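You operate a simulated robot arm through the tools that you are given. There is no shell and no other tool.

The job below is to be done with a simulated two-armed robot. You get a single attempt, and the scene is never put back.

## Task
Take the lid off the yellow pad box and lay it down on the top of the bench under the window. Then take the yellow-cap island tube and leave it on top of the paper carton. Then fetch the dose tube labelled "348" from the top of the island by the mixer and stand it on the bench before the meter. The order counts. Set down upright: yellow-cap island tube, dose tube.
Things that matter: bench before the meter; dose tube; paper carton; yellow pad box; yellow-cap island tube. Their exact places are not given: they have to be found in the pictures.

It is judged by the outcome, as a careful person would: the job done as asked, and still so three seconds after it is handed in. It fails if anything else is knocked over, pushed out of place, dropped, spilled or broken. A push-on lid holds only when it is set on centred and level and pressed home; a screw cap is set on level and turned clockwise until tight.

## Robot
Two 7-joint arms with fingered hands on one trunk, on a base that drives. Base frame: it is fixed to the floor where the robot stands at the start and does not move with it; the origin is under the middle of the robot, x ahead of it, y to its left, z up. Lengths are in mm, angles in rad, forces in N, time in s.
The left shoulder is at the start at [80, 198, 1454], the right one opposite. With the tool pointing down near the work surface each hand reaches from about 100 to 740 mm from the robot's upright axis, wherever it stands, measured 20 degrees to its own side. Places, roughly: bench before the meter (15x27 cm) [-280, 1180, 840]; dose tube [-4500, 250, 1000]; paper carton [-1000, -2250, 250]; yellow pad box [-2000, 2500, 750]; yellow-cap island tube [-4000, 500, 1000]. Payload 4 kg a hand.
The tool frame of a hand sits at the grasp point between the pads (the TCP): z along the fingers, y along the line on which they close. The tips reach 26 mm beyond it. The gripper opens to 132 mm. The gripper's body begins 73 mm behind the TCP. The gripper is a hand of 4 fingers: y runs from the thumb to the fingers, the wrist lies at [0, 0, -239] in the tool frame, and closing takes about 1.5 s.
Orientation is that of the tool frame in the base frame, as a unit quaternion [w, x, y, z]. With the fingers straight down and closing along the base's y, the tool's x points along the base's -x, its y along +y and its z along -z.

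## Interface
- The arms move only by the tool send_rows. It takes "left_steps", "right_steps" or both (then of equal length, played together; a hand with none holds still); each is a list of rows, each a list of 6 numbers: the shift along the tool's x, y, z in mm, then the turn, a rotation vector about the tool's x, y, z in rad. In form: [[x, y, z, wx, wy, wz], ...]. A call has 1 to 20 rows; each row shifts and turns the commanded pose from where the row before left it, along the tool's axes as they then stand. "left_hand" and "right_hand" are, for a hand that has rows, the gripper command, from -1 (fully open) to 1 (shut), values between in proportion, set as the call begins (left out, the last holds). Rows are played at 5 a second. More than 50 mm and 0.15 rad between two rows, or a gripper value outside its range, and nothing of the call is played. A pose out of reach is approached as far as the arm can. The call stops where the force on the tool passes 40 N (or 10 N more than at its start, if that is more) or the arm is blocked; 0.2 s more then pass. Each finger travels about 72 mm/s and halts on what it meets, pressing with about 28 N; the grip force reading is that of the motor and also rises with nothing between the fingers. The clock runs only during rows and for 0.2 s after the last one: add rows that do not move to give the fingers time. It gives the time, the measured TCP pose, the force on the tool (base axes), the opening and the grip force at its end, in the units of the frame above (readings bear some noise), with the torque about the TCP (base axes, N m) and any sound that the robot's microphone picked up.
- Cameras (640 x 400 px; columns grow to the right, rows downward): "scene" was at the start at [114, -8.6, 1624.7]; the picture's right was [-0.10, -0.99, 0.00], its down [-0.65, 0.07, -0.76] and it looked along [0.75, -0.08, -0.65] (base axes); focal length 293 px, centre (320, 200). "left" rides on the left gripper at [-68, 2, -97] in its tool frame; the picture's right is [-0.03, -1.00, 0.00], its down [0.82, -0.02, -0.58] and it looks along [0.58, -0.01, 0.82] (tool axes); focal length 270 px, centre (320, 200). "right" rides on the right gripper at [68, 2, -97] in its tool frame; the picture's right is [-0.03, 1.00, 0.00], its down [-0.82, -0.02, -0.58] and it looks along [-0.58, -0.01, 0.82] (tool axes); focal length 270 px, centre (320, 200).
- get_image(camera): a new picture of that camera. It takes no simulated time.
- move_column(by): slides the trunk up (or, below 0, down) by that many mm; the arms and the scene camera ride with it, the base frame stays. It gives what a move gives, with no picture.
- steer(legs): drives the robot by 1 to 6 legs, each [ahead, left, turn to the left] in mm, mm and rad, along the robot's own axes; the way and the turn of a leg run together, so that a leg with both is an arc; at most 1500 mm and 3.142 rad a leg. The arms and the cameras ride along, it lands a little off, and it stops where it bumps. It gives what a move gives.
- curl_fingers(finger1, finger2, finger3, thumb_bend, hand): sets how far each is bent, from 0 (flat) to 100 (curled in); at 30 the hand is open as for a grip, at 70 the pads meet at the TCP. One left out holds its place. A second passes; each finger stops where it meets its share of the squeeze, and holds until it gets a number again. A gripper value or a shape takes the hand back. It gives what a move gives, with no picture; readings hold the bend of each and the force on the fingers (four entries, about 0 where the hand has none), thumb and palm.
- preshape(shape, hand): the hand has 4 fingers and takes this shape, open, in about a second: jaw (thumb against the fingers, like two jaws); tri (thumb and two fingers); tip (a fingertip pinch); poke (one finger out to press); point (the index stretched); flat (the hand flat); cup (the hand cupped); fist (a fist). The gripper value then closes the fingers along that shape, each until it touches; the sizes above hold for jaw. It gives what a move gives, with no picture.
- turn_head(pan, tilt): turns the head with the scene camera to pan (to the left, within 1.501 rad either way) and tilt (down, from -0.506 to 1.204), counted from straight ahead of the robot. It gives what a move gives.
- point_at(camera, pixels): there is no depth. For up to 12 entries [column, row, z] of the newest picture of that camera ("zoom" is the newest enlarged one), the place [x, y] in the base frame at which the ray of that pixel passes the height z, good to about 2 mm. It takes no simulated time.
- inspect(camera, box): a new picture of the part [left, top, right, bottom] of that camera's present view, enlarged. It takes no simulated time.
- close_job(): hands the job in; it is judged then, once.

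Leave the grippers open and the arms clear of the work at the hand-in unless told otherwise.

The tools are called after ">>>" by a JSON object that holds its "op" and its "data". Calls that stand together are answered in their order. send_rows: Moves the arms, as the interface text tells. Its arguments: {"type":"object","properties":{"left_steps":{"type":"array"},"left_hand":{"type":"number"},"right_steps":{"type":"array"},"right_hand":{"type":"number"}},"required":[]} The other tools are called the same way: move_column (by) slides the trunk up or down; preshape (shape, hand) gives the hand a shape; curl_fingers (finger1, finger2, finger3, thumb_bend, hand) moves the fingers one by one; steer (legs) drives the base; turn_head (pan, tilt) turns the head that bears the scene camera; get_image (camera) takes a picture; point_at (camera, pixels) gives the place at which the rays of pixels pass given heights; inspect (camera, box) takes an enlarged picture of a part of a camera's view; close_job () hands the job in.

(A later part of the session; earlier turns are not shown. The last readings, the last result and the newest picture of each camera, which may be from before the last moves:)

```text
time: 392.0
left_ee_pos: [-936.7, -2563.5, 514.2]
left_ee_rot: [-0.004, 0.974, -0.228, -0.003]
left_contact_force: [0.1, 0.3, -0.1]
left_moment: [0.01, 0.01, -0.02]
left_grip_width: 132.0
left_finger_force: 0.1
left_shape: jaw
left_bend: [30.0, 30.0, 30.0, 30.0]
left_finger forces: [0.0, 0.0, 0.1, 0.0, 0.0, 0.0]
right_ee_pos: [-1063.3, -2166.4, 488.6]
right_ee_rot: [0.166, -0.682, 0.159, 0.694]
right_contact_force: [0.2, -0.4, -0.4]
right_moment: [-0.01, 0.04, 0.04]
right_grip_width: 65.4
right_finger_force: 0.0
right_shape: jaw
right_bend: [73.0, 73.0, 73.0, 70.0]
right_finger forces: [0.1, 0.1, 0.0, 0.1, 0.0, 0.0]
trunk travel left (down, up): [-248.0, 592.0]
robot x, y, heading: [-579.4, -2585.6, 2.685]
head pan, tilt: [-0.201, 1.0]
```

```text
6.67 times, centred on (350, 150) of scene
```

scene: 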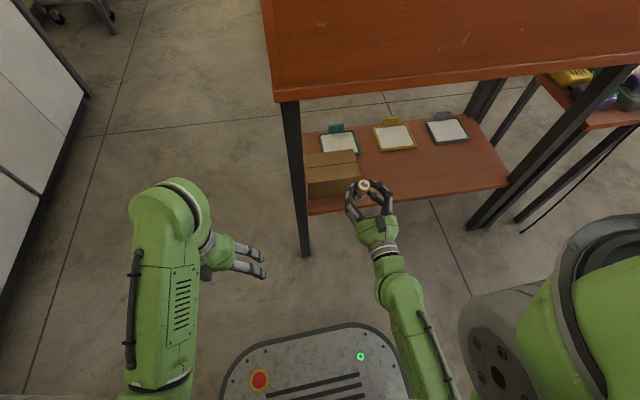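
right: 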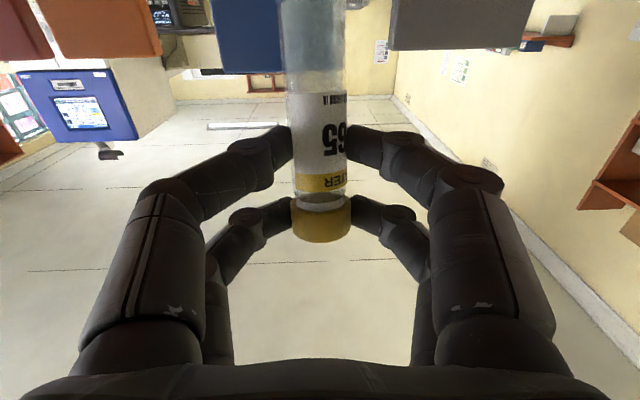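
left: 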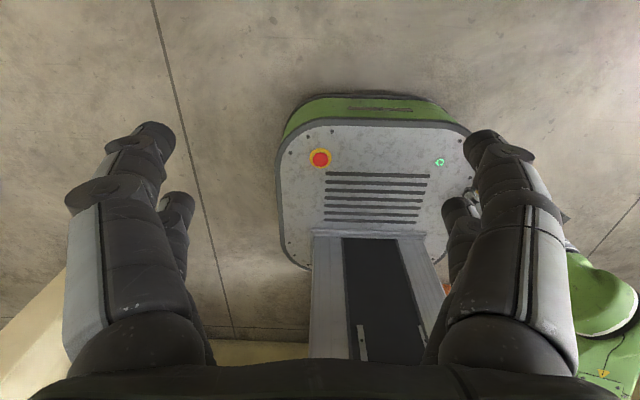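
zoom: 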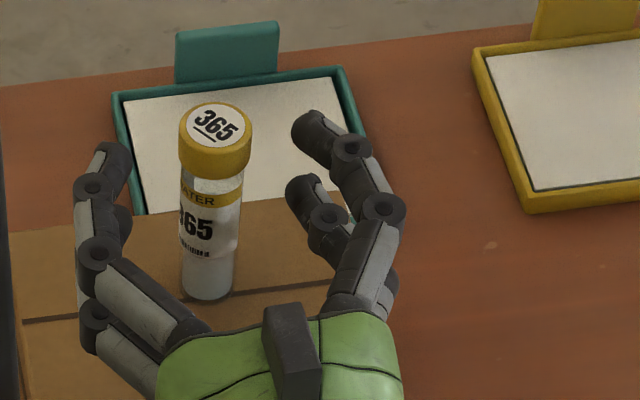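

The tube stands upright on the carton. Retract the hand straight back.

>>> {"op": "send_rows", "data": {"right_steps": [[0, 0, -10, 0, 0, 0], [0, 0, -15, 0, 0, 0], [0, 0, -20, 0, 0, 0], [0, 0, -25, 0, 0, 0], [0, 0, -30, 0, 0, 0], [0, 0, -30, 0, 0, 0], [0, 0, -20, 0, 0, 0], [0, 0, 0, 0, 0, 0]]}}

>>> {"op": "inspect", "data": {"camera": "scene", "box": [270, 100, 470, 260]}}

```text
time: 393.8
left_ee_pos: [-936.6, -2563.0, 512.3]
left_ee_rot: [-0.005, 0.974, -0.228, -0.002]
left_contact_force: [-0.4, 0.3, -0.1]
left_moment: [0.04, 0.04, 0.03]
left_grip_width: 132.0
left_finger_force: 0.0
left_shape: jaw
left_bend: [30.0, 30.0, 30.0, 30.0]
left_finger forces: [0.0, 0.1, 0.0, 0.1, 0.1, 0.1]
right_ee_pos: [-942.7, -2225.6, 505.4]
right_ee_rot: [0.165, -0.683, 0.159, 0.694]
right_contact_force: [0.4, -0.6, -0.9]
right_moment: [0.01, 0.0, -0.01]
right_grip_width: 65.4
right_finger_force: 0.0
right_shape: jaw
right_bend: [73.0, 73.0, 73.0, 70.0]
right_finger forces: [0.1, 0.0, 0.0, 0.0, 0.1, 0.0]
right hand out of reach, approached as far as the arm can: row 5, 6, 7
trunk travel left (down, up): [-248.0, 592.0]
robot x, y, heading: [-579.2, -2584.1, 2.681]
head pan, tilt: [-0.201, 1.0]
```

```text
2.50 times, centred on (370, 180) of scene
```

zoom: 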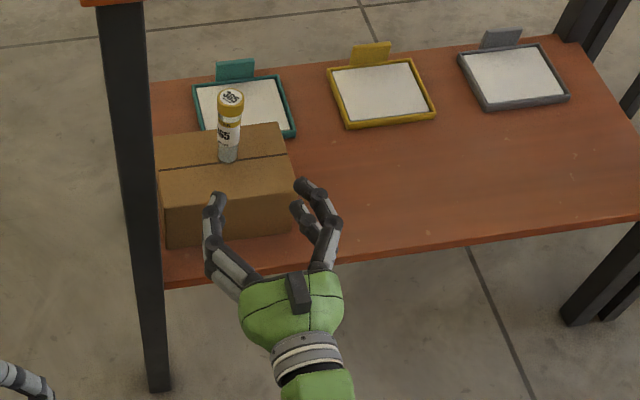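

Part 2 done: tube 365 stands upright on the carton. Back the robot away 220 mm, then raise the trunk.

>>> {"op": "steer", "data": {"legs": [[-220, 0, 0]]}}

>>> {"op": "move_column", "data": {"by": 590}}

>>> {"op": "get_image", "data": {"camera": "scene"}}

```text
time: 395.6
left_ee_pos: [-746.3, -2656.5, 512.7]
left_ee_rot: [-0.004, 0.973, -0.23, -0.003]
left_contact_force: [0.5, -1.0, 0.3]
left_moment: [0.01, 0.0, 0.0]
left_grip_width: 132.1
left_finger_force: 0.1
left_shape: jaw
left_bend: [30.0, 30.0, 30.0, 30.0]
left_finger forces: [0.0, 0.0, 0.0, 0.1, 0.0, 0.1]
right_ee_pos: [-753.4, -2319.4, 504.8]
right_ee_rot: [0.166, -0.682, 0.16, 0.694]
right_contact_force: [-0.2, 0.4, 0.1]
right_moment: [0.03, 0.0, 0.01]
right_grip_width: 65.3
right_finger_force: 0.1
right_shape: jaw
right_bend: [73.0, 73.0, 73.0, 70.0]
right_finger forces: [0.0, 0.0, 0.0, 0.0, 0.0, 0.0]
trunk travel left (down, up): [-248.0, 592.0]
robot x, y, heading: [-387.6, -2675.5, 2.68]
head pan, tilt: [-0.201, 1.0]
stopped in leg 1: the robot was blocked; the commanded pose is now the measured one
```

```text
refused: 590 is not a number from -400 to 400
```

```text
taken
```

scene: 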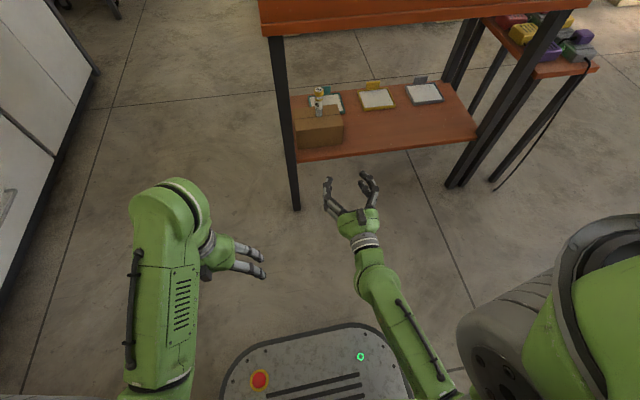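

The robot bumped something behind while backing. Move forward 60 mm and look behind.

>>> {"op": "steer", "data": {"legs": [[60, 0, 0]]}}

>>> {"op": "move_column", "data": {"by": 395}}

>>> {"op": "move_column", "data": {"by": 190}}

>>> {"op": "turn_head", "data": {"pan": 1.5, "tilt": 0.5}}

>>> {"op": "get_image", "data": {"camera": "scene"}}

>>> {"op": "turn_head", "data": {"pan": -1.5, "tilt": 0.5}}

>>> {"op": "get_image", "data": {"camera": "scene"}}

```text
time: 396.6
left_ee_pos: [-800.5, -2629.2, 513.5]
left_ee_rot: [-0.003, 0.974, -0.229, -0.001]
left_contact_force: [-0.1, 0.0, 0.3]
left_moment: [0.02, -0.02, -0.04]
left_grip_width: 131.9
left_finger_force: 0.1
left_shape: jaw
left_bend: [30.0, 30.0, 30.0, 30.0]
left_finger forces: [0.1, 0.0, 0.0, 0.0, 0.0, 0.1]
right_ee_pos: [-807.4, -2293.5, 503.6]
right_ee_rot: [0.165, -0.682, 0.158, 0.695]
right_contact_force: [-0.8, -0.2, -0.3]
right_moment: [-0.03, 0.0, -0.01]
right_grip_width: 65.6
right_finger_force: 0.1
right_shape: jaw
right_bend: [73.0, 73.0, 73.0, 70.0]
right_finger forces: [0.0, 0.0, 0.0, 0.1, 0.0, 0.0]
trunk travel left (down, up): [-248.0, 592.0]
robot x, y, heading: [-443.5, -2653.8, 2.683]
head pan, tilt: [-0.201, 1.0]
```

```text
time: 400.4
left_ee_pos: [-799.7, -2629.8, 908.3]
left_ee_rot: [-0.004, 0.974, -0.228, -0.003]
left_contact_force: [0.0, 0.9, 0.3]
left_moment: [-0.01, -0.01, 0.0]
left_grip_width: 132.0
left_finger_force: 0.0
left_shape: jaw
left_bend: [30.0, 30.0, 30.0, 30.0]
left_finger forces: [0.1, 0.0, 0.0, 0.1, 0.0, 0.0]
right_ee_pos: [-807.7, -2293.4, 900.6]
right_ee_rot: [0.166, -0.682, 0.159, 0.694]
right_contact_force: [-0.5, 0.3, 0.3]
right_moment: [0.02, -0.04, -0.03]
right_grip_width: 65.4
right_finger_force: 0.0
right_shape: jaw
right_bend: [73.0, 73.0, 73.0, 70.0]
right_finger forces: [0.0, 0.0, 0.0, 0.0, 0.1, 0.0]
trunk travel left (down, up): [-643.0, 197.0]
robot x, y, heading: [-441.4, -2652.7, 2.684]
head pan, tilt: [-0.201, 1.0]
```

```text
time: 402.5
left_ee_pos: [-801.0, -2629.8, 1098.0]
left_ee_rot: [-0.004, 0.974, -0.228, -0.003]
left_contact_force: [0.5, 0.1, -0.1]
left_moment: [-0.03, -0.02, 0.01]
left_grip_width: 132.0
left_finger_force: 0.1
left_shape: jaw
left_bend: [30.0, 30.0, 30.0, 30.0]
left_finger forces: [0.0, 0.0, 0.0, 0.0, 0.0, 0.0]
right_ee_pos: [-807.3, -2292.5, 1090.7]
right_ee_rot: [0.166, -0.682, 0.159, 0.694]
right_contact_force: [0.2, -0.7, -0.4]
right_moment: [0.02, 0.01, 0.01]
right_grip_width: 65.4
right_finger_force: 0.0
right_shape: jaw
right_bend: [73.0, 73.0, 73.0, 70.0]
right_finger forces: [0.0, 0.0, 0.0, 0.0, 0.1, 0.0]
trunk travel left (down, up): [-833.0, 7.0]
robot x, y, heading: [-444.3, -2654.2, 2.681]
head pan, tilt: [-0.201, 1.0]
```

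```text
time: 404.2
left_ee_pos: [-799.6, -2630.1, 1098.4]
left_ee_rot: [-0.005, 0.973, -0.229, -0.003]
left_contact_force: [-0.2, 0.5, -0.4]
left_moment: [-0.01, 0.01, 0.0]
left_grip_width: 132.1
left_finger_force: 0.0
left_shape: jaw
left_bend: [30.0, 30.0, 30.0, 30.0]
left_finger forces: [0.0, 0.0, 0.0, 0.0, 0.0, 0.1]
right_ee_pos: [-807.2, -2293.0, 1090.5]
right_ee_rot: [0.167, -0.682, 0.16, 0.694]
right_contact_force: [-0.4, -0.3, 0.2]
right_moment: [-0.02, 0.01, -0.02]
right_grip_width: 65.3
right_finger_force: 0.2
right_shape: jaw
right_bend: [73.0, 73.0, 73.0, 70.0]
right_finger forces: [0.0, 0.0, 0.0, 0.1, 0.0, 0.0]
trunk travel left (down, up): [-833.0, 7.0]
robot x, y, heading: [-443.4, -2648.8, 2.685]
head pan, tilt: [1.499, 0.499]
```

```text
taken
```

scene: 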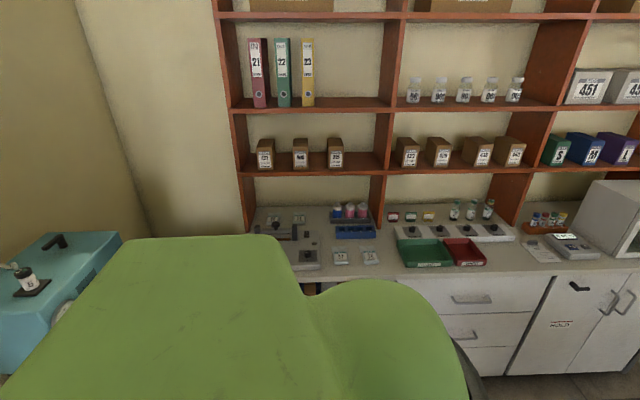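

```text
time: 406.8
left_ee_pos: [-800.4, -2630.7, 1098.9]
left_ee_rot: [-0.005, 0.974, -0.228, -0.004]
left_contact_force: [0.5, 0.7, 0.5]
left_moment: [0.01, 0.0, 0.01]
left_grip_width: 131.7
left_finger_force: 0.1
left_shape: jaw
left_bend: [30.0, 30.0, 30.0, 30.0]
left_finger forces: [0.0, 0.0, 0.0, 0.0, 0.0, 0.0]
right_ee_pos: [-808.2, -2292.5, 1090.4]
right_ee_rot: [0.166, -0.682, 0.159, 0.694]
right_contact_force: [0.6, 0.5, 0.2]
right_moment: [0.01, 0.03, 0.0]
right_grip_width: 65.3
right_finger_force: 0.1
right_shape: jaw
right_bend: [73.0, 73.0, 73.0, 70.0]
right_finger forces: [0.0, 0.0, 0.0, 0.0, 0.0, 0.0]
trunk travel left (down, up): [-833.0, 7.0]
robot x, y, heading: [-442.0, -2654.1, 2.676]
head pan, tilt: [-1.499, 0.499]
```

```text
taken
```

scene: 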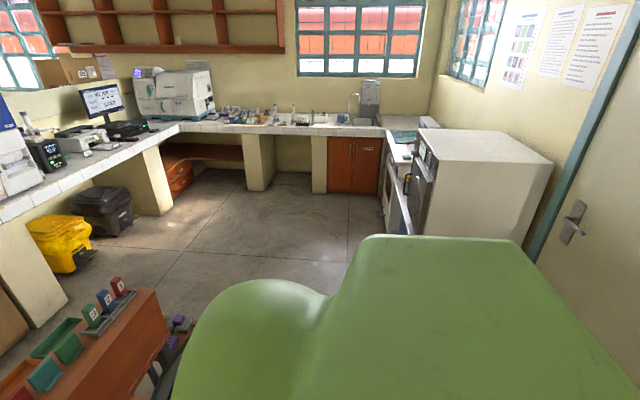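

Nothing appears disturbed behind. Now fetch the dose tube: drive back through the corridor to the island's end.

>>> {"op": "turn_head", "data": {"pan": 0.0, "tilt": 0.5}}

>>> {"op": "steer", "data": {"legs": [[0, 440, 0], [1450, 0, 0]]}}

>>> {"op": "get_image", "data": {"camera": "scene"}}

```text
time: 408.4
left_ee_pos: [-799.8, -2630.1, 1097.6]
left_ee_rot: [-0.004, 0.973, -0.229, -0.003]
left_contact_force: [-0.4, 0.5, -0.3]
left_moment: [-0.02, 0.01, 0.0]
left_grip_width: 132.2
left_finger_force: 0.0
left_shape: jaw
left_bend: [30.0, 30.0, 30.0, 30.0]
left_finger forces: [0.0, 0.0, 0.0, 0.1, 0.0, 0.0]
right_ee_pos: [-808.1, -2292.8, 1089.9]
right_ee_rot: [0.166, -0.682, 0.159, 0.695]
right_contact_force: [-0.7, 0.0, 0.2]
right_moment: [0.02, 0.0, -0.01]
right_grip_width: 65.7
right_finger_force: 0.0
right_shape: jaw
right_bend: [73.0, 73.0, 73.0, 70.0]
right_finger forces: [0.0, 0.1, 0.0, 0.0, 0.1, 0.1]
trunk travel left (down, up): [-833.0, 7.0]
robot x, y, heading: [-439.3, -2650.6, 2.689]
head pan, tilt: [0.0, 0.499]
```

```text
time: 417.9
left_ee_pos: [-2297.2, -2377.5, 1098.6]
left_ee_rot: [-0.005, 0.973, -0.23, -0.004]
left_contact_force: [0.6, -0.3, -0.2]
left_moment: [0.0, 0.02, 0.01]
left_grip_width: 131.9
left_finger_force: 0.1
left_shape: jaw
left_bend: [30.0, 30.0, 30.0, 30.0]
left_finger forces: [0.0, 0.0, 0.0, 0.0, 0.0, 0.0]
right_ee_pos: [-2302.5, -2042.1, 1090.6]
right_ee_rot: [0.168, -0.681, 0.161, 0.694]
right_contact_force: [-0.1, -0.6, -0.4]
right_moment: [0.03, 0.01, -0.03]
right_grip_width: 65.4
right_finger_force: 0.1
right_shape: jaw
right_bend: [73.0, 73.0, 73.0, 70.0]
right_finger forces: [0.0, 0.1, 0.0, 0.0, 0.0, 0.0]
trunk travel left (down, up): [-833.0, 7.0]
robot x, y, heading: [-1939.3, -2400.6, 2.68]
head pan, tilt: [0.0, 0.499]
```

```text
taken
```

scene: 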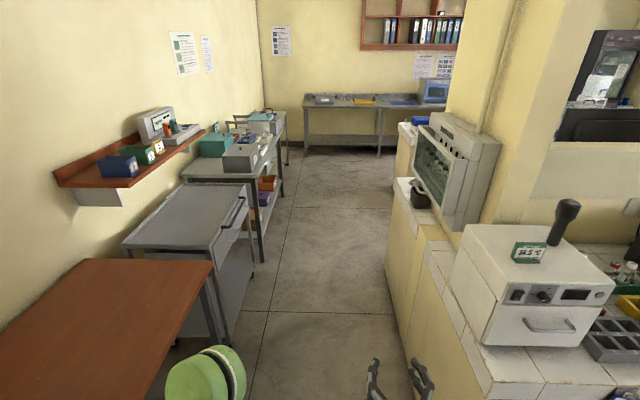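

Corridor centred. Continue through into the other half.

>>> {"op": "steer", "data": {"legs": [[1450, 0, 0], [1450, 0, 0]]}}

>>> {"op": "get_image", "data": {"camera": "scene"}}

```text
time: 431.8
left_ee_pos: [-4865.9, -1074.2, 1098.4]
left_ee_rot: [-0.004, 0.972, -0.234, -0.003]
left_contact_force: [0.0, -0.4, 1.1]
left_moment: [-0.01, 0.0, -0.02]
left_grip_width: 132.0
left_finger_force: 0.0
left_shape: jaw
left_bend: [30.0, 30.0, 30.0, 30.0]
left_finger forces: [0.0, 0.0, 0.1, 0.0, 0.0, 0.0]
right_ee_pos: [-4868.6, -737.2, 1091.6]
right_ee_rot: [0.17, -0.68, 0.163, 0.694]
right_contact_force: [0.5, 0.5, -0.4]
right_moment: [-0.01, -0.01, 0.01]
right_grip_width: 65.5
right_finger_force: 0.0
right_shape: jaw
right_bend: [73.0, 73.0, 73.0, 70.0]
right_finger forces: [0.0, 0.0, 0.1, 0.0, 0.1, 0.0]
trunk travel left (down, up): [-833.0, 7.0]
robot x, y, heading: [-4510.3, -1098.9, 2.667]
head pan, tilt: [0.0, 0.499]
```

```text
taken
```

scene: 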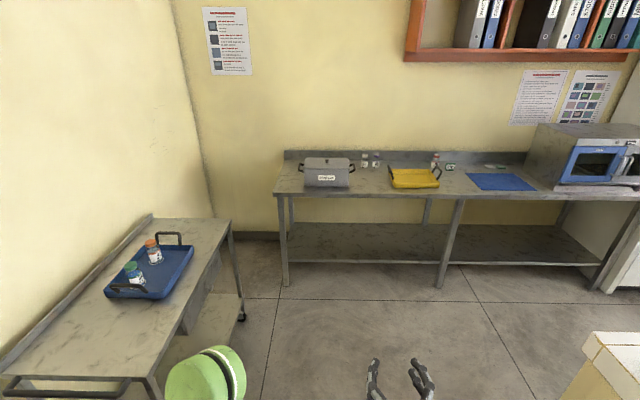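

Drive ahead 660 mm more, turn right to face the island's end, and look.

>>> {"op": "steer", "data": {"legs": [[600, -60, 0], [0, 0, -1.565], [300, 0, 0]]}}

>>> {"op": "turn_head", "data": {"pan": -0.1, "tilt": 0.7}}

>>> {"op": "get_image", "data": {"camera": "scene"}}

```text
time: 440.7
left_ee_pos: [-4868.1, -150.9, 1098.6]
left_ee_rot: [0.006, -0.527, 0.85, 0.0]
left_contact_force: [-0.6, 0.2, 0.0]
left_moment: [0.02, -0.01, -0.01]
left_grip_width: 131.9
left_finger_force: 0.1
left_shape: jaw
left_bend: [30.0, 30.0, 30.0, 30.0]
left_finger forces: [0.0, 0.0, 0.1, 0.0, 0.1, 0.0]
right_ee_pos: [-4531.9, -144.3, 1092.1]
right_ee_rot: [0.609, -0.369, 0.594, 0.374]
right_contact_force: [0.2, -0.4, 0.5]
right_moment: [-0.01, 0.0, 0.02]
right_grip_width: 65.5
right_finger_force: 0.3
right_shape: jaw
right_bend: [73.0, 73.0, 73.0, 70.0]
right_finger forces: [0.0, 0.0, 0.1, 0.0, 0.0, 0.0]
trunk travel left (down, up): [-833.0, 7.0]
robot x, y, heading: [-4893.2, -505.9, 1.112]
head pan, tilt: [0.0, 0.499]
```

```text
time: 441.4
left_ee_pos: [-4868.6, -148.9, 1098.1]
left_ee_rot: [0.005, -0.527, 0.85, -0.001]
left_contact_force: [-0.4, 0.3, -0.1]
left_moment: [0.02, -0.04, 0.0]
left_grip_width: 132.0
left_finger_force: 0.1
left_shape: jaw
left_bend: [30.0, 30.0, 30.0, 30.0]
left_finger forces: [0.0, 0.1, 0.0, 0.0, 0.0, 0.1]
right_ee_pos: [-4530.4, -142.2, 1089.9]
right_ee_rot: [0.608, -0.37, 0.594, 0.374]
right_contact_force: [-1.4, -0.5, -0.9]
right_moment: [-0.02, 0.02, -0.03]
right_grip_width: 65.3
right_finger_force: 0.0
right_shape: jaw
right_bend: [73.0, 73.0, 73.0, 70.0]
right_finger forces: [0.0, 0.1, 0.1, 0.1, 0.1, 0.1]
trunk travel left (down, up): [-833.0, 7.0]
robot x, y, heading: [-4893.6, -513.6, 1.119]
head pan, tilt: [-0.099, 0.7]
```

```text
taken
```

scene: 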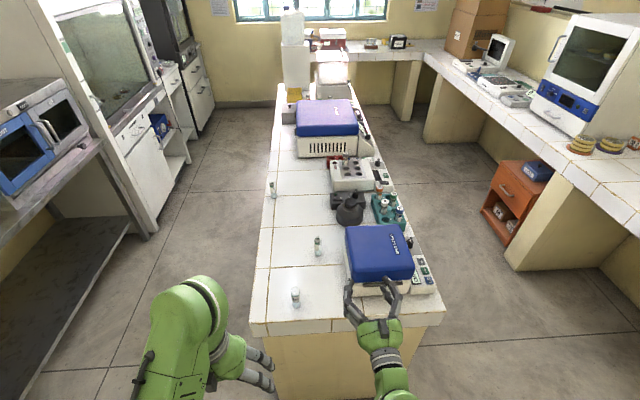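

Three free tubes at (295,297), (318,245), (271,190). Zoom for labels.

>>> {"op": "inspect", "data": {"camera": "scene", "box": [270, 225, 350, 315]}}

>>> {"op": "inspect", "data": {"camera": "scene", "box": [240, 170, 320, 220]}}

>>> {"op": "point_at", "data": {"camera": "scene", "pixels": [[295, 303, 870], [319, 253, 870], [272, 196, 870], [295, 290, 930], [318, 239, 930], [250, 322, 870], [445, 315, 870], [348, 270, 930]]}}

```text
4.44 times, centred on (310, 270) of scene
```

zoom: 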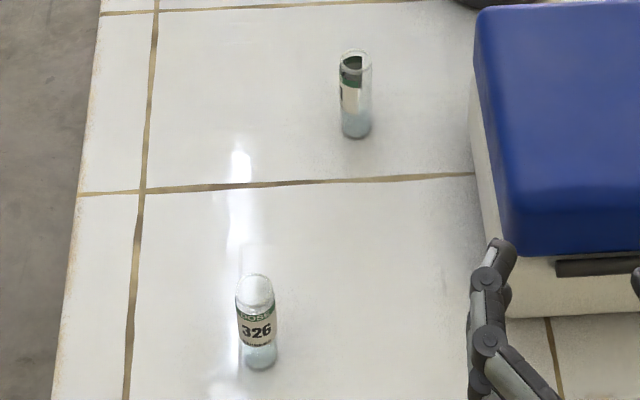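

```text
8.00 times, centred on (280, 195) of scene
```

zoom: 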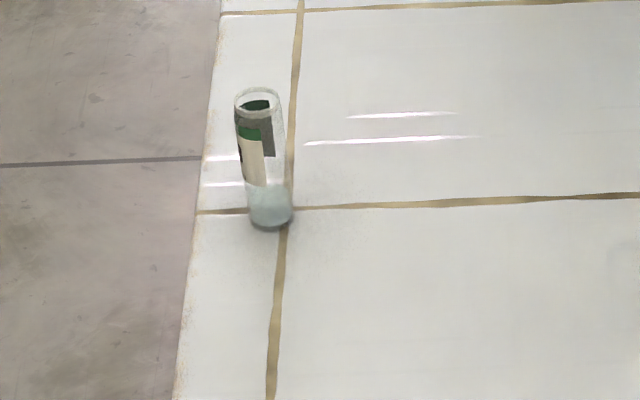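

```text
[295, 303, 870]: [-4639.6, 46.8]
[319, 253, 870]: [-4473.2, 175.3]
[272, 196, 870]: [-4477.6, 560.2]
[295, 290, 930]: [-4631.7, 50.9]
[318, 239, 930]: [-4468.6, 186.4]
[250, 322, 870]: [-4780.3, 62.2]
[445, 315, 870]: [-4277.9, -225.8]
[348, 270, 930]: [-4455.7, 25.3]
```

Tube "326" is the nearest; the others' labels face the far side. Go around to the island's far side: strafe left 560 and drive ahead 950, then turn right to face it.

>>> {"op": "steer", "data": {"legs": [[0, 560, 0], [950, 0, 0], [0, 0, -1.575]]}}

>>> {"op": "turn_head", "data": {"pan": -0.2, "tilt": 0.7}}

>>> {"op": "get_image", "data": {"camera": "scene"}}

```text
time: 453.1
left_ee_pos: [-4611.6, 575.7, 1098.3]
left_ee_rot: [0.003, 0.228, 0.974, -0.004]
left_contact_force: [-0.3, -0.2, 0.1]
left_moment: [-0.01, 0.0, -0.01]
left_grip_width: 132.0
left_finger_force: 0.2
left_shape: jaw
left_bend: [30.0, 30.0, 30.0, 30.0]
left_finger forces: [0.1, 0.0, 0.0, 0.0, 0.1, 0.0]
right_ee_pos: [-4605.9, 237.4, 1089.8]
right_ee_rot: [0.693, 0.16, 0.683, -0.166]
right_contact_force: [-0.4, 1.0, -0.6]
right_moment: [0.0, 0.0, -0.01]
right_grip_width: 65.4
right_finger_force: 0.0
right_shape: jaw
right_bend: [73.0, 73.0, 73.0, 70.0]
right_finger forces: [0.0, 0.0, 0.0, 0.0, 0.0, 0.0]
trunk travel left (down, up): [-833.0, 7.0]
robot x, y, heading: [-4972.2, 599.2, -0.458]
head pan, tilt: [-0.099, 0.7]
```

```text
time: 453.7
left_ee_pos: [-4612.5, 573.9, 1098.0]
left_ee_rot: [0.004, 0.229, 0.973, -0.005]
left_contact_force: [-0.5, 0.1, 0.2]
left_moment: [-0.01, -0.01, 0.03]
left_grip_width: 132.3
left_finger_force: 0.1
left_shape: jaw
left_bend: [30.0, 30.0, 30.0, 30.0]
left_finger forces: [0.1, 0.1, 0.0, 0.0, 0.0, 0.1]
right_ee_pos: [-4605.3, 236.5, 1090.9]
right_ee_rot: [0.694, 0.159, 0.682, -0.166]
right_contact_force: [-1.0, 0.2, 0.2]
right_moment: [0.0, 0.0, 0.0]
right_grip_width: 65.5
right_finger_force: 0.0
right_shape: jaw
right_bend: [73.0, 73.0, 73.0, 70.0]
right_finger forces: [0.0, 0.0, 0.0, 0.0, 0.0, 0.0]
trunk travel left (down, up): [-833.0, 7.0]
robot x, y, heading: [-4970.6, 599.8, -0.461]
head pan, tilt: [-0.201, 0.7]
```

```text
taken
```

scene: 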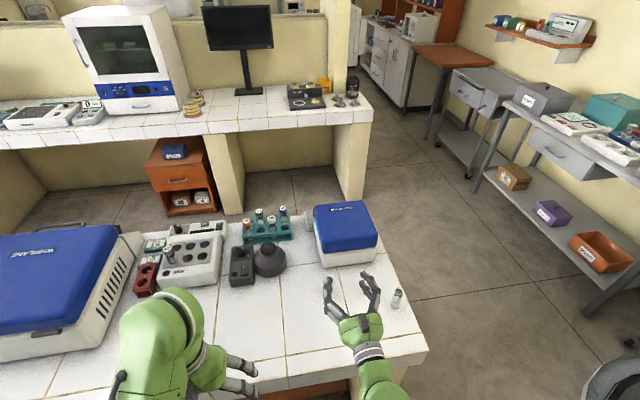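

Tube A is hidden behind the right hand. Move the right hand up/back a bit and zoom.

>>> {"op": "send_rows", "data": {"right_steps": [[0, -30, 0, 0, 0, 0], [0, -30, 0, 0, 0, 0], [0, -30, 0, 0, 0, 0], [0, -30, 0, 0, 0, 0], [0, 0, 0, 0, 0, 0]]}}

>>> {"op": "get_image", "data": {"camera": "scene"}}

>>> {"op": "inspect", "data": {"camera": "scene", "box": [290, 240, 430, 340]}}

```text
time: 454.7
left_ee_pos: [-4611.3, 574.8, 1098.0]
left_ee_rot: [0.003, 0.229, 0.973, -0.004]
left_contact_force: [0.1, 0.1, -0.2]
left_moment: [-0.01, 0.02, 0.02]
left_grip_width: 131.8
left_finger_force: 0.1
left_shape: jaw
left_bend: [30.0, 30.0, 30.0, 30.0]
left_finger forces: [0.0, 0.1, 0.1, 0.0, 0.1, 0.1]
right_ee_pos: [-4594.7, 225.1, 1103.5]
right_ee_rot: [0.718, 0.07, 0.687, -0.086]
right_contact_force: [0.1, -0.1, -0.1]
right_moment: [0.01, -0.02, -0.02]
right_grip_width: 66.0
right_finger_force: 0.0
right_shape: jaw
right_bend: [73.0, 73.0, 73.0, 70.0]
right_finger forces: [0.0, 0.1, 0.0, 0.1, 0.1, 0.0]
trunk travel left (down, up): [-833.0, 7.0]
robot x, y, heading: [-4968.8, 597.3, -0.462]
head pan, tilt: [-0.201, 0.7]
stopped in row 4 (right hand): the arm was blocked; the commanded pose is now the measured one
```

```text
taken
```

scene: 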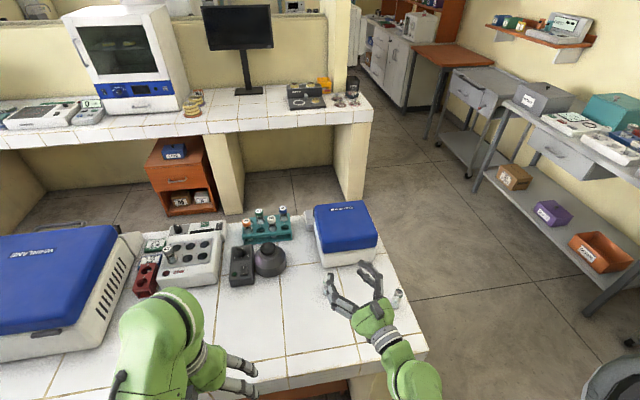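

```text
4.00 times, centred on (360, 290) of scene
```

zoom: 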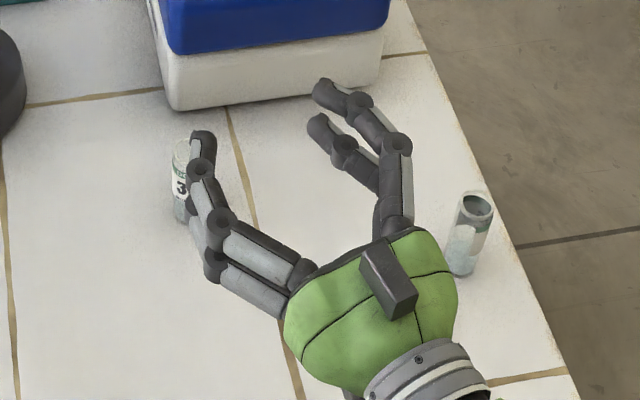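

Tube A's label starts with "3". Straighten the right hand's yaw (+0.24 about its vertical) and lower the trunk to see the tubes past it.

>>> {"op": "send_rows", "data": {"right_steps": [[0, 20, -10, 0.08, 0, 0], [0, 20, -10, 0.08, 0, 0], [0, 20, -10, 0.081, 0, 0], [0, 20, -10, 0, 0, 0], [0, 0, 0, 0, 0, 0]]}}

>>> {"op": "get_image", "data": {"camera": "scene"}}

>>> {"op": "inspect", "data": {"camera": "scene", "box": [290, 240, 430, 340]}}

```text
time: 455.9
left_ee_pos: [-4613.0, 573.9, 1098.3]
left_ee_rot: [0.003, 0.229, 0.973, -0.005]
left_contact_force: [-0.3, -0.4, -0.5]
left_moment: [0.0, 0.0, 0.02]
left_grip_width: 131.8
left_finger_force: 0.1
left_shape: jaw
left_bend: [30.0, 30.0, 30.0, 30.0]
left_finger forces: [0.0, 0.1, 0.0, 0.0, 0.0, 0.0]
right_ee_pos: [-4604.8, 306.3, 1097.8]
right_ee_rot: [0.704, 0.157, 0.672, -0.167]
right_contact_force: [-0.1, 0.0, 0.1]
right_moment: [-0.01, 0.03, 0.01]
right_grip_width: 65.8
right_finger_force: 0.0
right_shape: jaw
right_bend: [73.0, 73.0, 73.0, 70.0]
right_finger forces: [0.1, 0.0, 0.1, 0.1, 0.0, 0.1]
right hand out of reach, approached as far as the arm can: row 2
trunk travel left (down, up): [-833.0, 7.0]
robot x, y, heading: [-4967.4, 600.5, -0.455]
head pan, tilt: [-0.201, 0.7]
```

```text
taken
```

scene: 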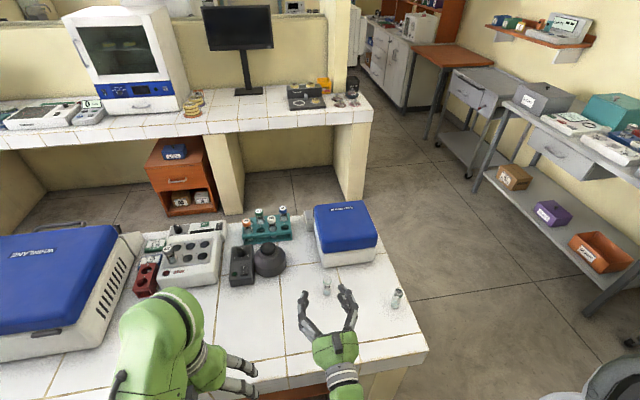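

```text
4.00 times, centred on (360, 290) of scene
```

zoom: 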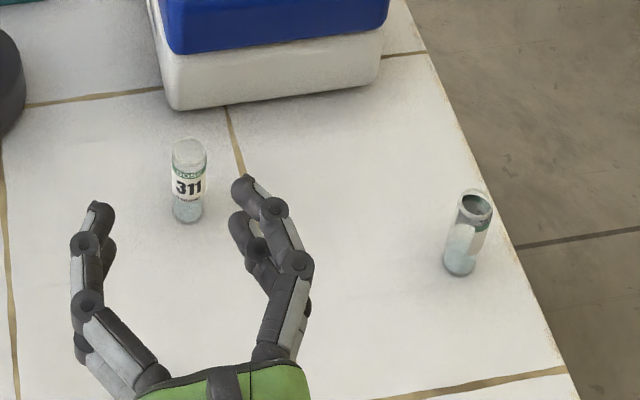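

Tube A is "311", B is "326". The remaining one (hidden behind my left arm) should be "348". Strafe right 260 mm to see it past the arm.

>>> {"op": "steer", "data": {"legs": [[0, -260, 0]]}}

>>> {"op": "turn_head", "data": {"pan": 0.5, "tilt": 0.8}}

>>> {"op": "get_image", "data": {"camera": "scene"}}

```text
time: 457.8
left_ee_pos: [-4726.6, 343.6, 1096.7]
left_ee_rot: [0.003, 0.229, 0.973, -0.005]
left_contact_force: [0.5, 0.1, -0.4]
left_moment: [-0.02, -0.02, -0.01]
left_grip_width: 131.8
left_finger_force: 0.1
left_shape: jaw
left_bend: [30.0, 30.0, 30.0, 30.0]
left_finger forces: [0.0, 0.1, 0.0, 0.0, 0.0, 0.0]
right_ee_pos: [-4718.0, 74.5, 1097.2]
right_ee_rot: [0.704, 0.155, 0.672, -0.169]
right_contact_force: [0.8, 0.0, -0.2]
right_moment: [-0.03, -0.01, -0.01]
right_grip_width: 65.9
right_finger_force: 0.0
right_shape: jaw
right_bend: [73.0, 73.0, 73.0, 70.0]
right_finger forces: [0.1, 0.0, 0.0, 0.1, 0.1, 0.0]
trunk travel left (down, up): [-833.0, 7.0]
robot x, y, heading: [-5085.7, 365.6, -0.458]
head pan, tilt: [-0.201, 0.7]
```

```text
time: 458.8
left_ee_pos: [-4727.6, 340.6, 1097.9]
left_ee_rot: [0.003, 0.229, 0.973, -0.005]
left_contact_force: [0.3, -0.4, -0.3]
left_moment: [0.02, 0.03, 0.0]
left_grip_width: 131.9
left_finger_force: 0.0
left_shape: jaw
left_bend: [30.0, 30.0, 30.0, 30.0]
left_finger forces: [0.0, 0.0, 0.0, 0.0, 0.0, 0.1]
right_ee_pos: [-4719.1, 73.1, 1098.3]
right_ee_rot: [0.704, 0.156, 0.673, -0.167]
right_contact_force: [0.1, -0.1, 0.4]
right_moment: [0.02, -0.01, 0.03]
right_grip_width: 66.0
right_finger_force: 0.0
right_shape: jaw
right_bend: [73.0, 73.0, 73.0, 70.0]
right_finger forces: [0.1, 0.0, 0.1, 0.0, 0.0, 0.0]
trunk travel left (down, up): [-833.0, 7.0]
robot x, y, heading: [-5086.0, 360.0, -0.454]
head pan, tilt: [0.499, 0.799]
```

```text
taken
```

scene: 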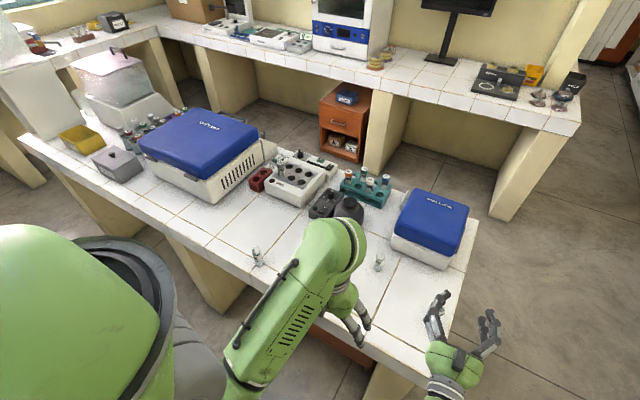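

Tube C is visible at (257,256). Zoom to read its label.

>>> {"op": "inspect", "data": {"camera": "scene", "box": [225, 230, 295, 280]}}

>>> {"op": "inspect", "data": {"camera": "scene", "box": [40, 100, 220, 200]}}

>>> {"op": "point_at", "data": {"camera": "scene", "pixels": [[257, 264, 870], [257, 250, 930], [379, 268, 870]]}}

```text
8.00 times, centred on (260, 255) of scene
```

zoom: 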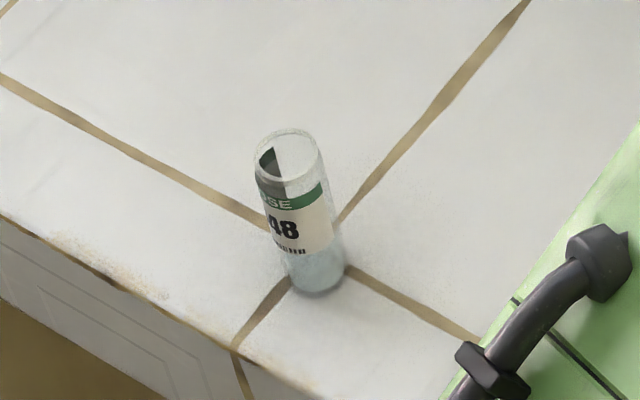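

```text
3.56 times, centred on (130, 150) of scene
```

zoom: 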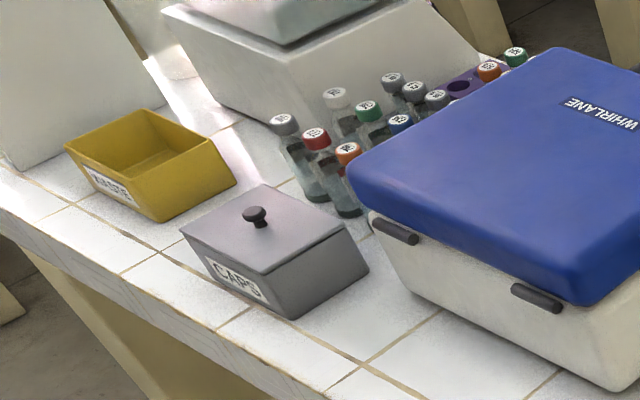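

```text
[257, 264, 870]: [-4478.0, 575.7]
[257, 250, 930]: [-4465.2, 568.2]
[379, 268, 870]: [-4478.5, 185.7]
```

The label reads "…48" (DOSE) – this is the 348 tube, near the island's far edge at about (−4475, 572). I'll use the left hand: reposition the robot (back 150, left 312) and pitch the left hand to point forward.

>>> {"op": "steer", "data": {"legs": [[-150, 312, 0]]}}

>>> {"op": "send_rows", "data": {"left_steps": [[-14, 0, 3, 0, -0.1428, 0], [-13.4, 0, 5, 0, -0.1428, 0], [-12.6, 0, 6.8, 0, -0.1428, 0], [-11.5, 0, 8.5, 0, -0.1428, 0], [-10.2, 0, 10.1, 0, -0.1428, 0], [-8.6, 0, 11.4, 0, -0.1428, 0], [-6.9, 0, 12.5, 0, -0.1428, 0], [-5, 0, 13.4, 0, -0.1428, 0], [-3.1, 0, 14, 0, -0.1428, 0], [-1.1, 0, 14.3, 0, -0.1428, 0], [1, 0, 14.3, 0, -0.1428, 0], [0, 0, 0, 0, 0, 0]]}}

>>> {"op": "get_image", "data": {"camera": "left"}}

>>> {"op": "turn_head", "data": {"pan": 0.2, "tilt": 0.8}}

>>> {"op": "get_image", "data": {"camera": "scene"}}

```text
time: 461.1
left_ee_pos: [-4723.4, 684.1, 1097.7]
left_ee_rot: [0.003, 0.23, 0.973, -0.003]
left_contact_force: [0.0, 0.2, -0.8]
left_moment: [0.02, 0.01, 0.01]
left_grip_width: 131.7
left_finger_force: 0.1
left_shape: jaw
left_bend: [30.0, 30.0, 30.0, 30.0]
left_finger forces: [0.0, 0.1, 0.0, 0.0, 0.0, 0.0]
right_ee_pos: [-4715.3, 416.7, 1097.0]
right_ee_rot: [0.704, 0.157, 0.672, -0.167]
right_contact_force: [0.6, -0.8, -0.7]
right_moment: [0.01, 0.0, 0.06]
right_grip_width: 65.8
right_finger_force: 0.0
right_shape: jaw
right_bend: [73.0, 73.0, 73.0, 70.0]
right_finger forces: [0.0, 0.0, 0.0, 0.1, 0.0, 0.0]
trunk travel left (down, up): [-833.0, 7.0]
robot x, y, heading: [-5079.6, 715.1, -0.462]
head pan, tilt: [0.499, 0.799]
```

```text
time: 463.7
left_ee_pos: [-4585.9, 618.6, 1067.2]
left_ee_rot: [0.69, 0.16, 0.686, -0.165]
left_contact_force: [-0.6, -0.8, 0.4]
left_moment: [-0.02, 0.0, -0.02]
left_grip_width: 131.8
left_finger_force: 0.1
left_shape: jaw
left_bend: [30.0, 30.0, 30.0, 30.0]
left_finger forces: [0.1, 0.0, 0.1, 0.0, 0.0, 0.0]
right_ee_pos: [-4715.9, 418.8, 1097.7]
right_ee_rot: [0.704, 0.158, 0.672, -0.168]
right_contact_force: [-0.7, -0.9, 0.0]
right_moment: [-0.01, -0.02, -0.01]
right_grip_width: 65.9
right_finger_force: 0.1
right_shape: jaw
right_bend: [73.0, 73.0, 73.0, 70.0]
right_finger forces: [0.1, 0.0, 0.0, 0.1, 0.0, 0.0]
trunk travel left (down, up): [-833.0, 7.0]
robot x, y, heading: [-5083.0, 716.7, -0.466]
head pan, tilt: [0.499, 0.799]
```

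```text
taken
```

left: 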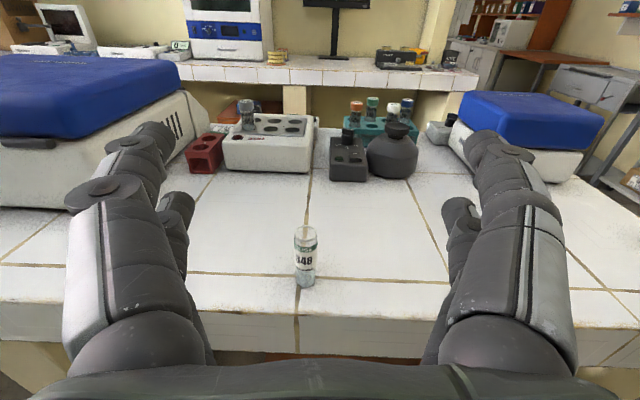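

```text
time: 464.5
left_ee_pos: [-4586.1, 617.0, 1066.8]
left_ee_rot: [0.69, 0.16, 0.686, -0.166]
left_contact_force: [-0.1, 0.4, -0.3]
left_moment: [0.03, -0.05, 0.01]
left_grip_width: 131.8
left_finger_force: 0.1
left_shape: jaw
left_bend: [30.0, 30.0, 30.0, 30.0]
left_finger forces: [0.0, 0.0, 0.0, 0.1, 0.0, 0.1]
right_ee_pos: [-4714.3, 419.8, 1098.0]
right_ee_rot: [0.704, 0.158, 0.672, -0.169]
right_contact_force: [-0.3, -1.1, 0.0]
right_moment: [-0.01, 0.03, 0.01]
right_grip_width: 65.7
right_finger_force: 0.1
right_shape: jaw
right_bend: [73.0, 73.0, 73.0, 70.0]
right_finger forces: [0.1, 0.1, 0.1, 0.0, 0.0, 0.0]
trunk travel left (down, up): [-833.0, 7.0]
robot x, y, heading: [-5079.6, 713.3, -0.463]
head pan, tilt: [0.201, 0.799]
```

```text
taken
```

scene: 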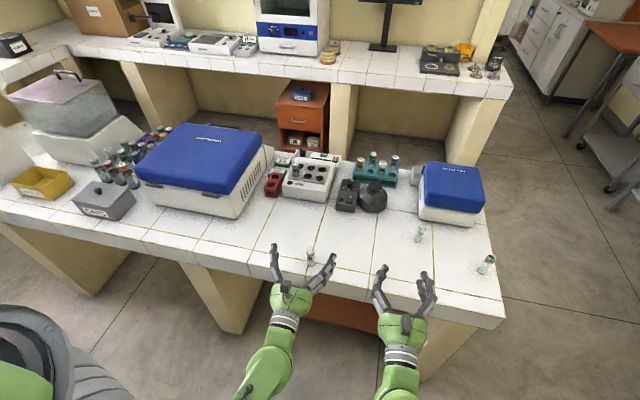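

The left hand camera shows the tube at (306,257). Zoom to confirm the label.

>>> {"op": "inspect", "data": {"camera": "left", "box": [270, 210, 350, 300]}}

>>> {"op": "point_at", "data": {"camera": "left", "pixels": [[305, 285, 860], [305, 285, 880], [305, 285, 840], [306, 232, 930], [306, 232, 950]]}}

>>> {"op": "point_at", "data": {"camera": "scene", "pixels": [[311, 263, 860], [311, 263, 880], [311, 263, 840], [310, 250, 930], [310, 250, 950]]}}

>>> {"op": "inspect", "data": {"camera": "scene", "box": [270, 230, 350, 280]}}

```text
4.44 times, centred on (310, 255) of left
```

zoom: 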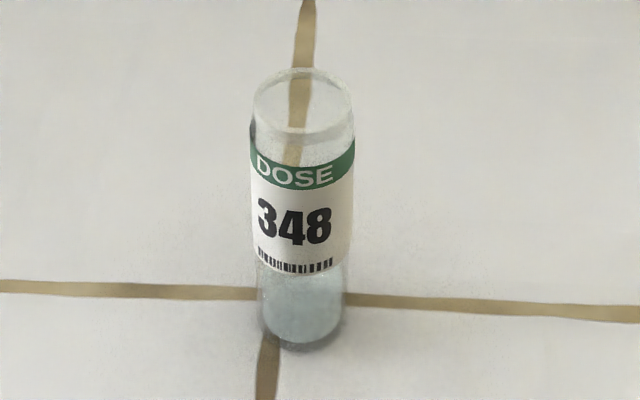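

```text
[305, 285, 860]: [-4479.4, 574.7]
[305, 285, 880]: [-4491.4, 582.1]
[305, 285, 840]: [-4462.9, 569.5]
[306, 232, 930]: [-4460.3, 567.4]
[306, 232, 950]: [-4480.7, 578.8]
```

```text
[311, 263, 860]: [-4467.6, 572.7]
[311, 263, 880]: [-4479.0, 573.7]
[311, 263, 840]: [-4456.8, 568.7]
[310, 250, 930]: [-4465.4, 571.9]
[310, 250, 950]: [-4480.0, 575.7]
```

```text
8.00 times, centred on (310, 255) of scene
```

zoom: 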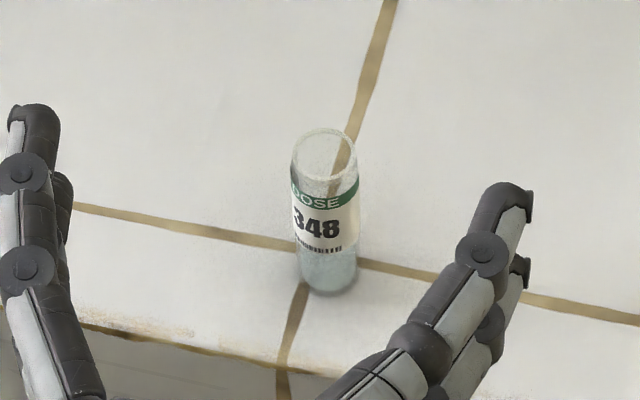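

Label confirmed: 348. Rim at z≈928, island top ≈848, tube 620 mm ahead, 14 mm left of the hand line. Lower the trunk 150 mm, set the left fingers to 66 mm, shift 14 mm left and adjust the height to 890.

>>> {"op": "move_column", "data": {"by": -150}}

>>> {"op": "send_rows", "data": {"left_steps": [[13, 7, 0, 0, 0, 0], [13, 7.5, 0, 0, 0, 0], [0, 0, 0, 0, 0, 0], [0, 0, 0, 0, 0, 0], [0, 0, 0, 0, 0, 0]], "left_hand": 0.0}}

>>> {"op": "get_image", "data": {"camera": "left"}}

```text
time: 466.2
left_ee_pos: [-4585.1, 618.0, 916.5]
left_ee_rot: [0.69, 0.16, 0.686, -0.165]
left_contact_force: [0.2, -0.3, 0.3]
left_moment: [-0.02, -0.03, 0.01]
left_grip_width: 131.8
left_finger_force: 0.0
left_shape: jaw
left_bend: [30.0, 30.0, 30.0, 30.0]
left_finger forces: [0.1, 0.0, 0.1, 0.0, 0.0, 0.0]
right_ee_pos: [-4715.8, 419.2, 946.4]
right_ee_rot: [0.704, 0.157, 0.672, -0.167]
right_contact_force: [-0.3, -0.9, 0.9]
right_moment: [0.01, -0.01, 0.02]
right_grip_width: 65.8
right_finger_force: 0.1
right_shape: jaw
right_bend: [73.0, 73.0, 73.0, 70.0]
right_finger forces: [0.0, 0.0, 0.1, 0.0, 0.0, 0.0]
trunk travel left (down, up): [-683.0, 157.0]
robot x, y, heading: [-5082.0, 712.1, -0.465]
head pan, tilt: [0.201, 0.799]
```

```text
time: 467.4
left_ee_pos: [-4579.2, 631.4, 891.7]
left_ee_rot: [0.69, 0.16, 0.686, -0.165]
left_contact_force: [-0.3, -0.3, -0.5]
left_moment: [0.02, 0.0, -0.01]
left_grip_width: 66.4
left_finger_force: 0.0
left_shape: jaw
left_bend: [73.0, 73.0, 73.0, 70.0]
left_finger forces: [0.1, 0.0, 0.0, 0.1, 0.0, 0.0]
right_ee_pos: [-4715.3, 418.8, 948.3]
right_ee_rot: [0.704, 0.157, 0.672, -0.167]
right_contact_force: [0.1, -0.1, -0.7]
right_moment: [0.01, -0.02, 0.0]
right_grip_width: 65.6
right_finger_force: 0.0
right_shape: jaw
right_bend: [73.0, 73.0, 73.0, 70.0]
right_finger forces: [0.1, 0.1, 0.1, 0.1, 0.1, 0.0]
trunk travel left (down, up): [-683.0, 157.0]
robot x, y, heading: [-5079.1, 711.9, -0.464]
head pan, tilt: [0.201, 0.799]
```

```text
taken
```

left: 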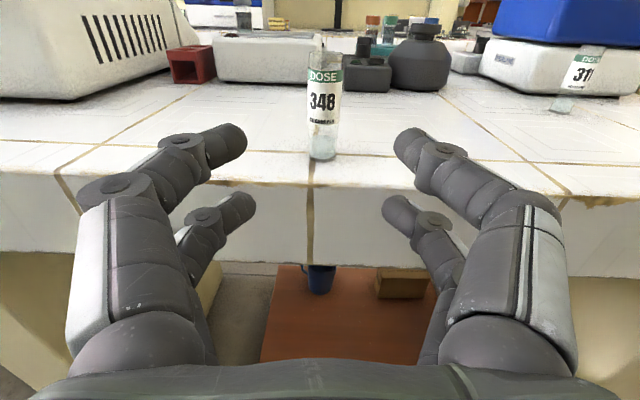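

Tube is well centred (2–3 mm). Island top 847, rim 930. Advance 100 mm and check.

>>> {"op": "send_rows", "data": {"left_steps": [[0, -2.5, 20, 0, 0, 0], [0, 0, 25, 0, 0, 0], [0, 0, 25, 0, 0, 0], [0, 0, 20, 0, 0, 0], [0, 0, 10, 0, 0, 0], [0, 0, 0, 0, 0, 0]]}}

>>> {"op": "get_image", "data": {"camera": "left"}}

>>> {"op": "inspect", "data": {"camera": "scene", "box": [270, 210, 370, 290]}}

```text
time: 468.8
left_ee_pos: [-4490.2, 583.1, 892.4]
left_ee_rot: [0.691, 0.159, 0.686, -0.165]
left_contact_force: [-0.1, 0.0, -0.1]
left_moment: [0.0, 0.0, 0.02]
left_grip_width: 66.6
left_finger_force: 0.1
left_shape: jaw
left_bend: [73.0, 73.0, 73.0, 70.0]
left_finger forces: [0.0, 0.0, 0.0, 0.0, 0.0, 0.0]
right_ee_pos: [-4715.5, 420.1, 947.0]
right_ee_rot: [0.704, 0.158, 0.672, -0.169]
right_contact_force: [-0.2, -0.5, 0.4]
right_moment: [0.0, -0.01, 0.01]
right_grip_width: 65.8
right_finger_force: 0.0
right_shape: jaw
right_bend: [73.0, 73.0, 73.0, 70.0]
right_finger forces: [0.0, 0.0, 0.0, 0.0, 0.0, 0.1]
trunk travel left (down, up): [-683.0, 157.0]
robot x, y, heading: [-5078.7, 710.3, -0.464]
head pan, tilt: [0.201, 0.799]
```

```text
taken
```

left: 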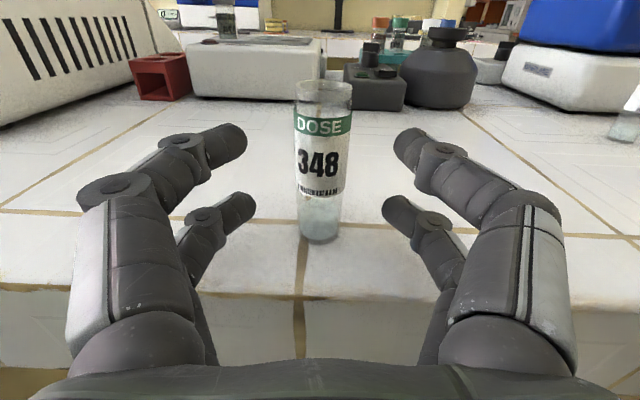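

```text
5.00 times, centred on (320, 250) of scene
```

zoom: 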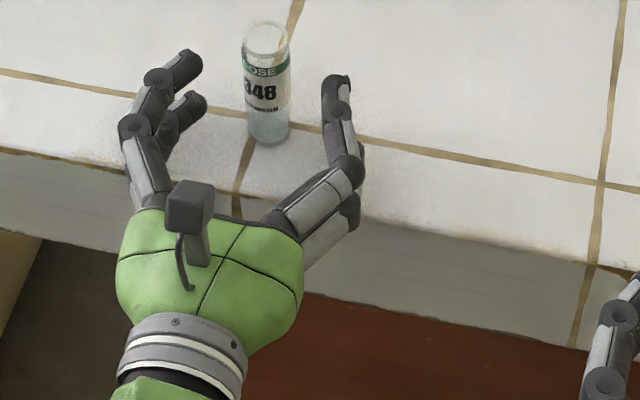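

Tube centre is about 33 mm beyond the TCP; advance 15 mm so the fingertips meet its sides, then partially close to check.

>>> {"op": "send_rows", "data": {"left_steps": [[0, 0, 8, 0, 0, 0], [0, 0, 7, 0, 0, 0], [0, 0, 0, 0, 0, 0]]}}

>>> {"op": "send_rows", "data": {"left_steps": [[0, 0, 0, 0, 0, 0], [0, 0, 0, 0, 0, 0], [0, 0, 0, 0, 0, 0]], "left_hand": 0.5}}

>>> {"op": "get_image", "data": {"camera": "left"}}

>>> {"op": "inspect", "data": {"camera": "scene", "box": [290, 210, 350, 258]}}

```text
time: 469.6
left_ee_pos: [-4477.4, 575.9, 892.3]
left_ee_rot: [0.69, 0.16, 0.686, -0.166]
left_contact_force: [-0.1, 0.4, 0.5]
left_moment: [0.0, -0.02, 0.0]
left_grip_width: 66.5
left_finger_force: 0.0
left_shape: jaw
left_bend: [73.0, 73.0, 73.0, 70.0]
left_finger forces: [0.0, 0.1, 0.0, 0.0, 0.0, 0.0]
right_ee_pos: [-4716.7, 419.3, 947.9]
right_ee_rot: [0.703, 0.158, 0.673, -0.169]
right_contact_force: [0.0, -0.3, 1.1]
right_moment: [-0.01, 0.03, -0.02]
right_grip_width: 65.8
right_finger_force: 0.1
right_shape: jaw
right_bend: [73.0, 73.0, 73.0, 70.0]
right_finger forces: [0.1, 0.0, 0.0, 0.1, 0.0, 0.1]
trunk travel left (down, up): [-683.0, 157.0]
robot x, y, heading: [-5080.8, 709.3, -0.465]
head pan, tilt: [0.201, 0.799]
```

```text
time: 470.4
left_ee_pos: [-4477.0, 576.9, 891.5]
left_ee_rot: [0.69, 0.16, 0.686, -0.166]
left_contact_force: [-0.3, -0.7, -0.6]
left_moment: [0.0, 0.02, 0.02]
left_grip_width: 33.5
left_finger_force: 0.0
left_shape: jaw
left_bend: [73.0, 73.0, 73.0, 70.0]
left_finger forces: [0.0, 0.0, 0.1, 0.0, 0.0, 0.1]
right_ee_pos: [-4716.0, 417.2, 947.4]
right_ee_rot: [0.704, 0.158, 0.672, -0.169]
right_contact_force: [-0.1, -0.4, 0.7]
right_moment: [0.01, -0.01, 0.01]
right_grip_width: 65.7
right_finger_force: 0.1
right_shape: jaw
right_bend: [73.0, 73.0, 73.0, 70.0]
right_finger forces: [0.1, 0.0, 0.0, 0.1, 0.0, 0.0]
trunk travel left (down, up): [-683.0, 157.0]
robot x, y, heading: [-5084.8, 710.1, -0.463]
head pan, tilt: [0.201, 0.799]
```

```text
taken
```

left: 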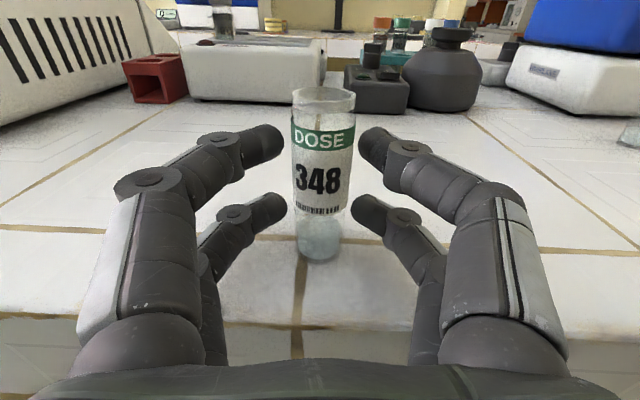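

```text
8.33 times, centred on (320, 234) of scene
```

zoom: 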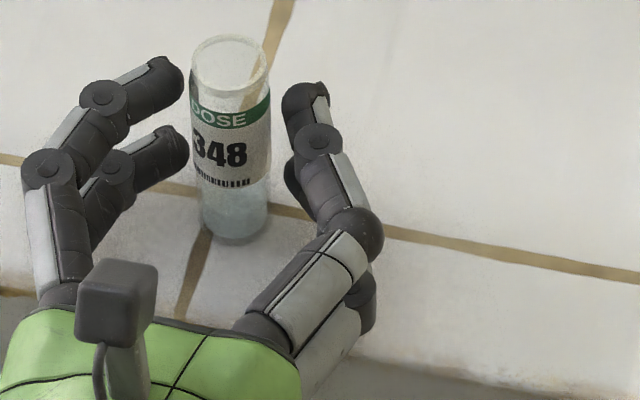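

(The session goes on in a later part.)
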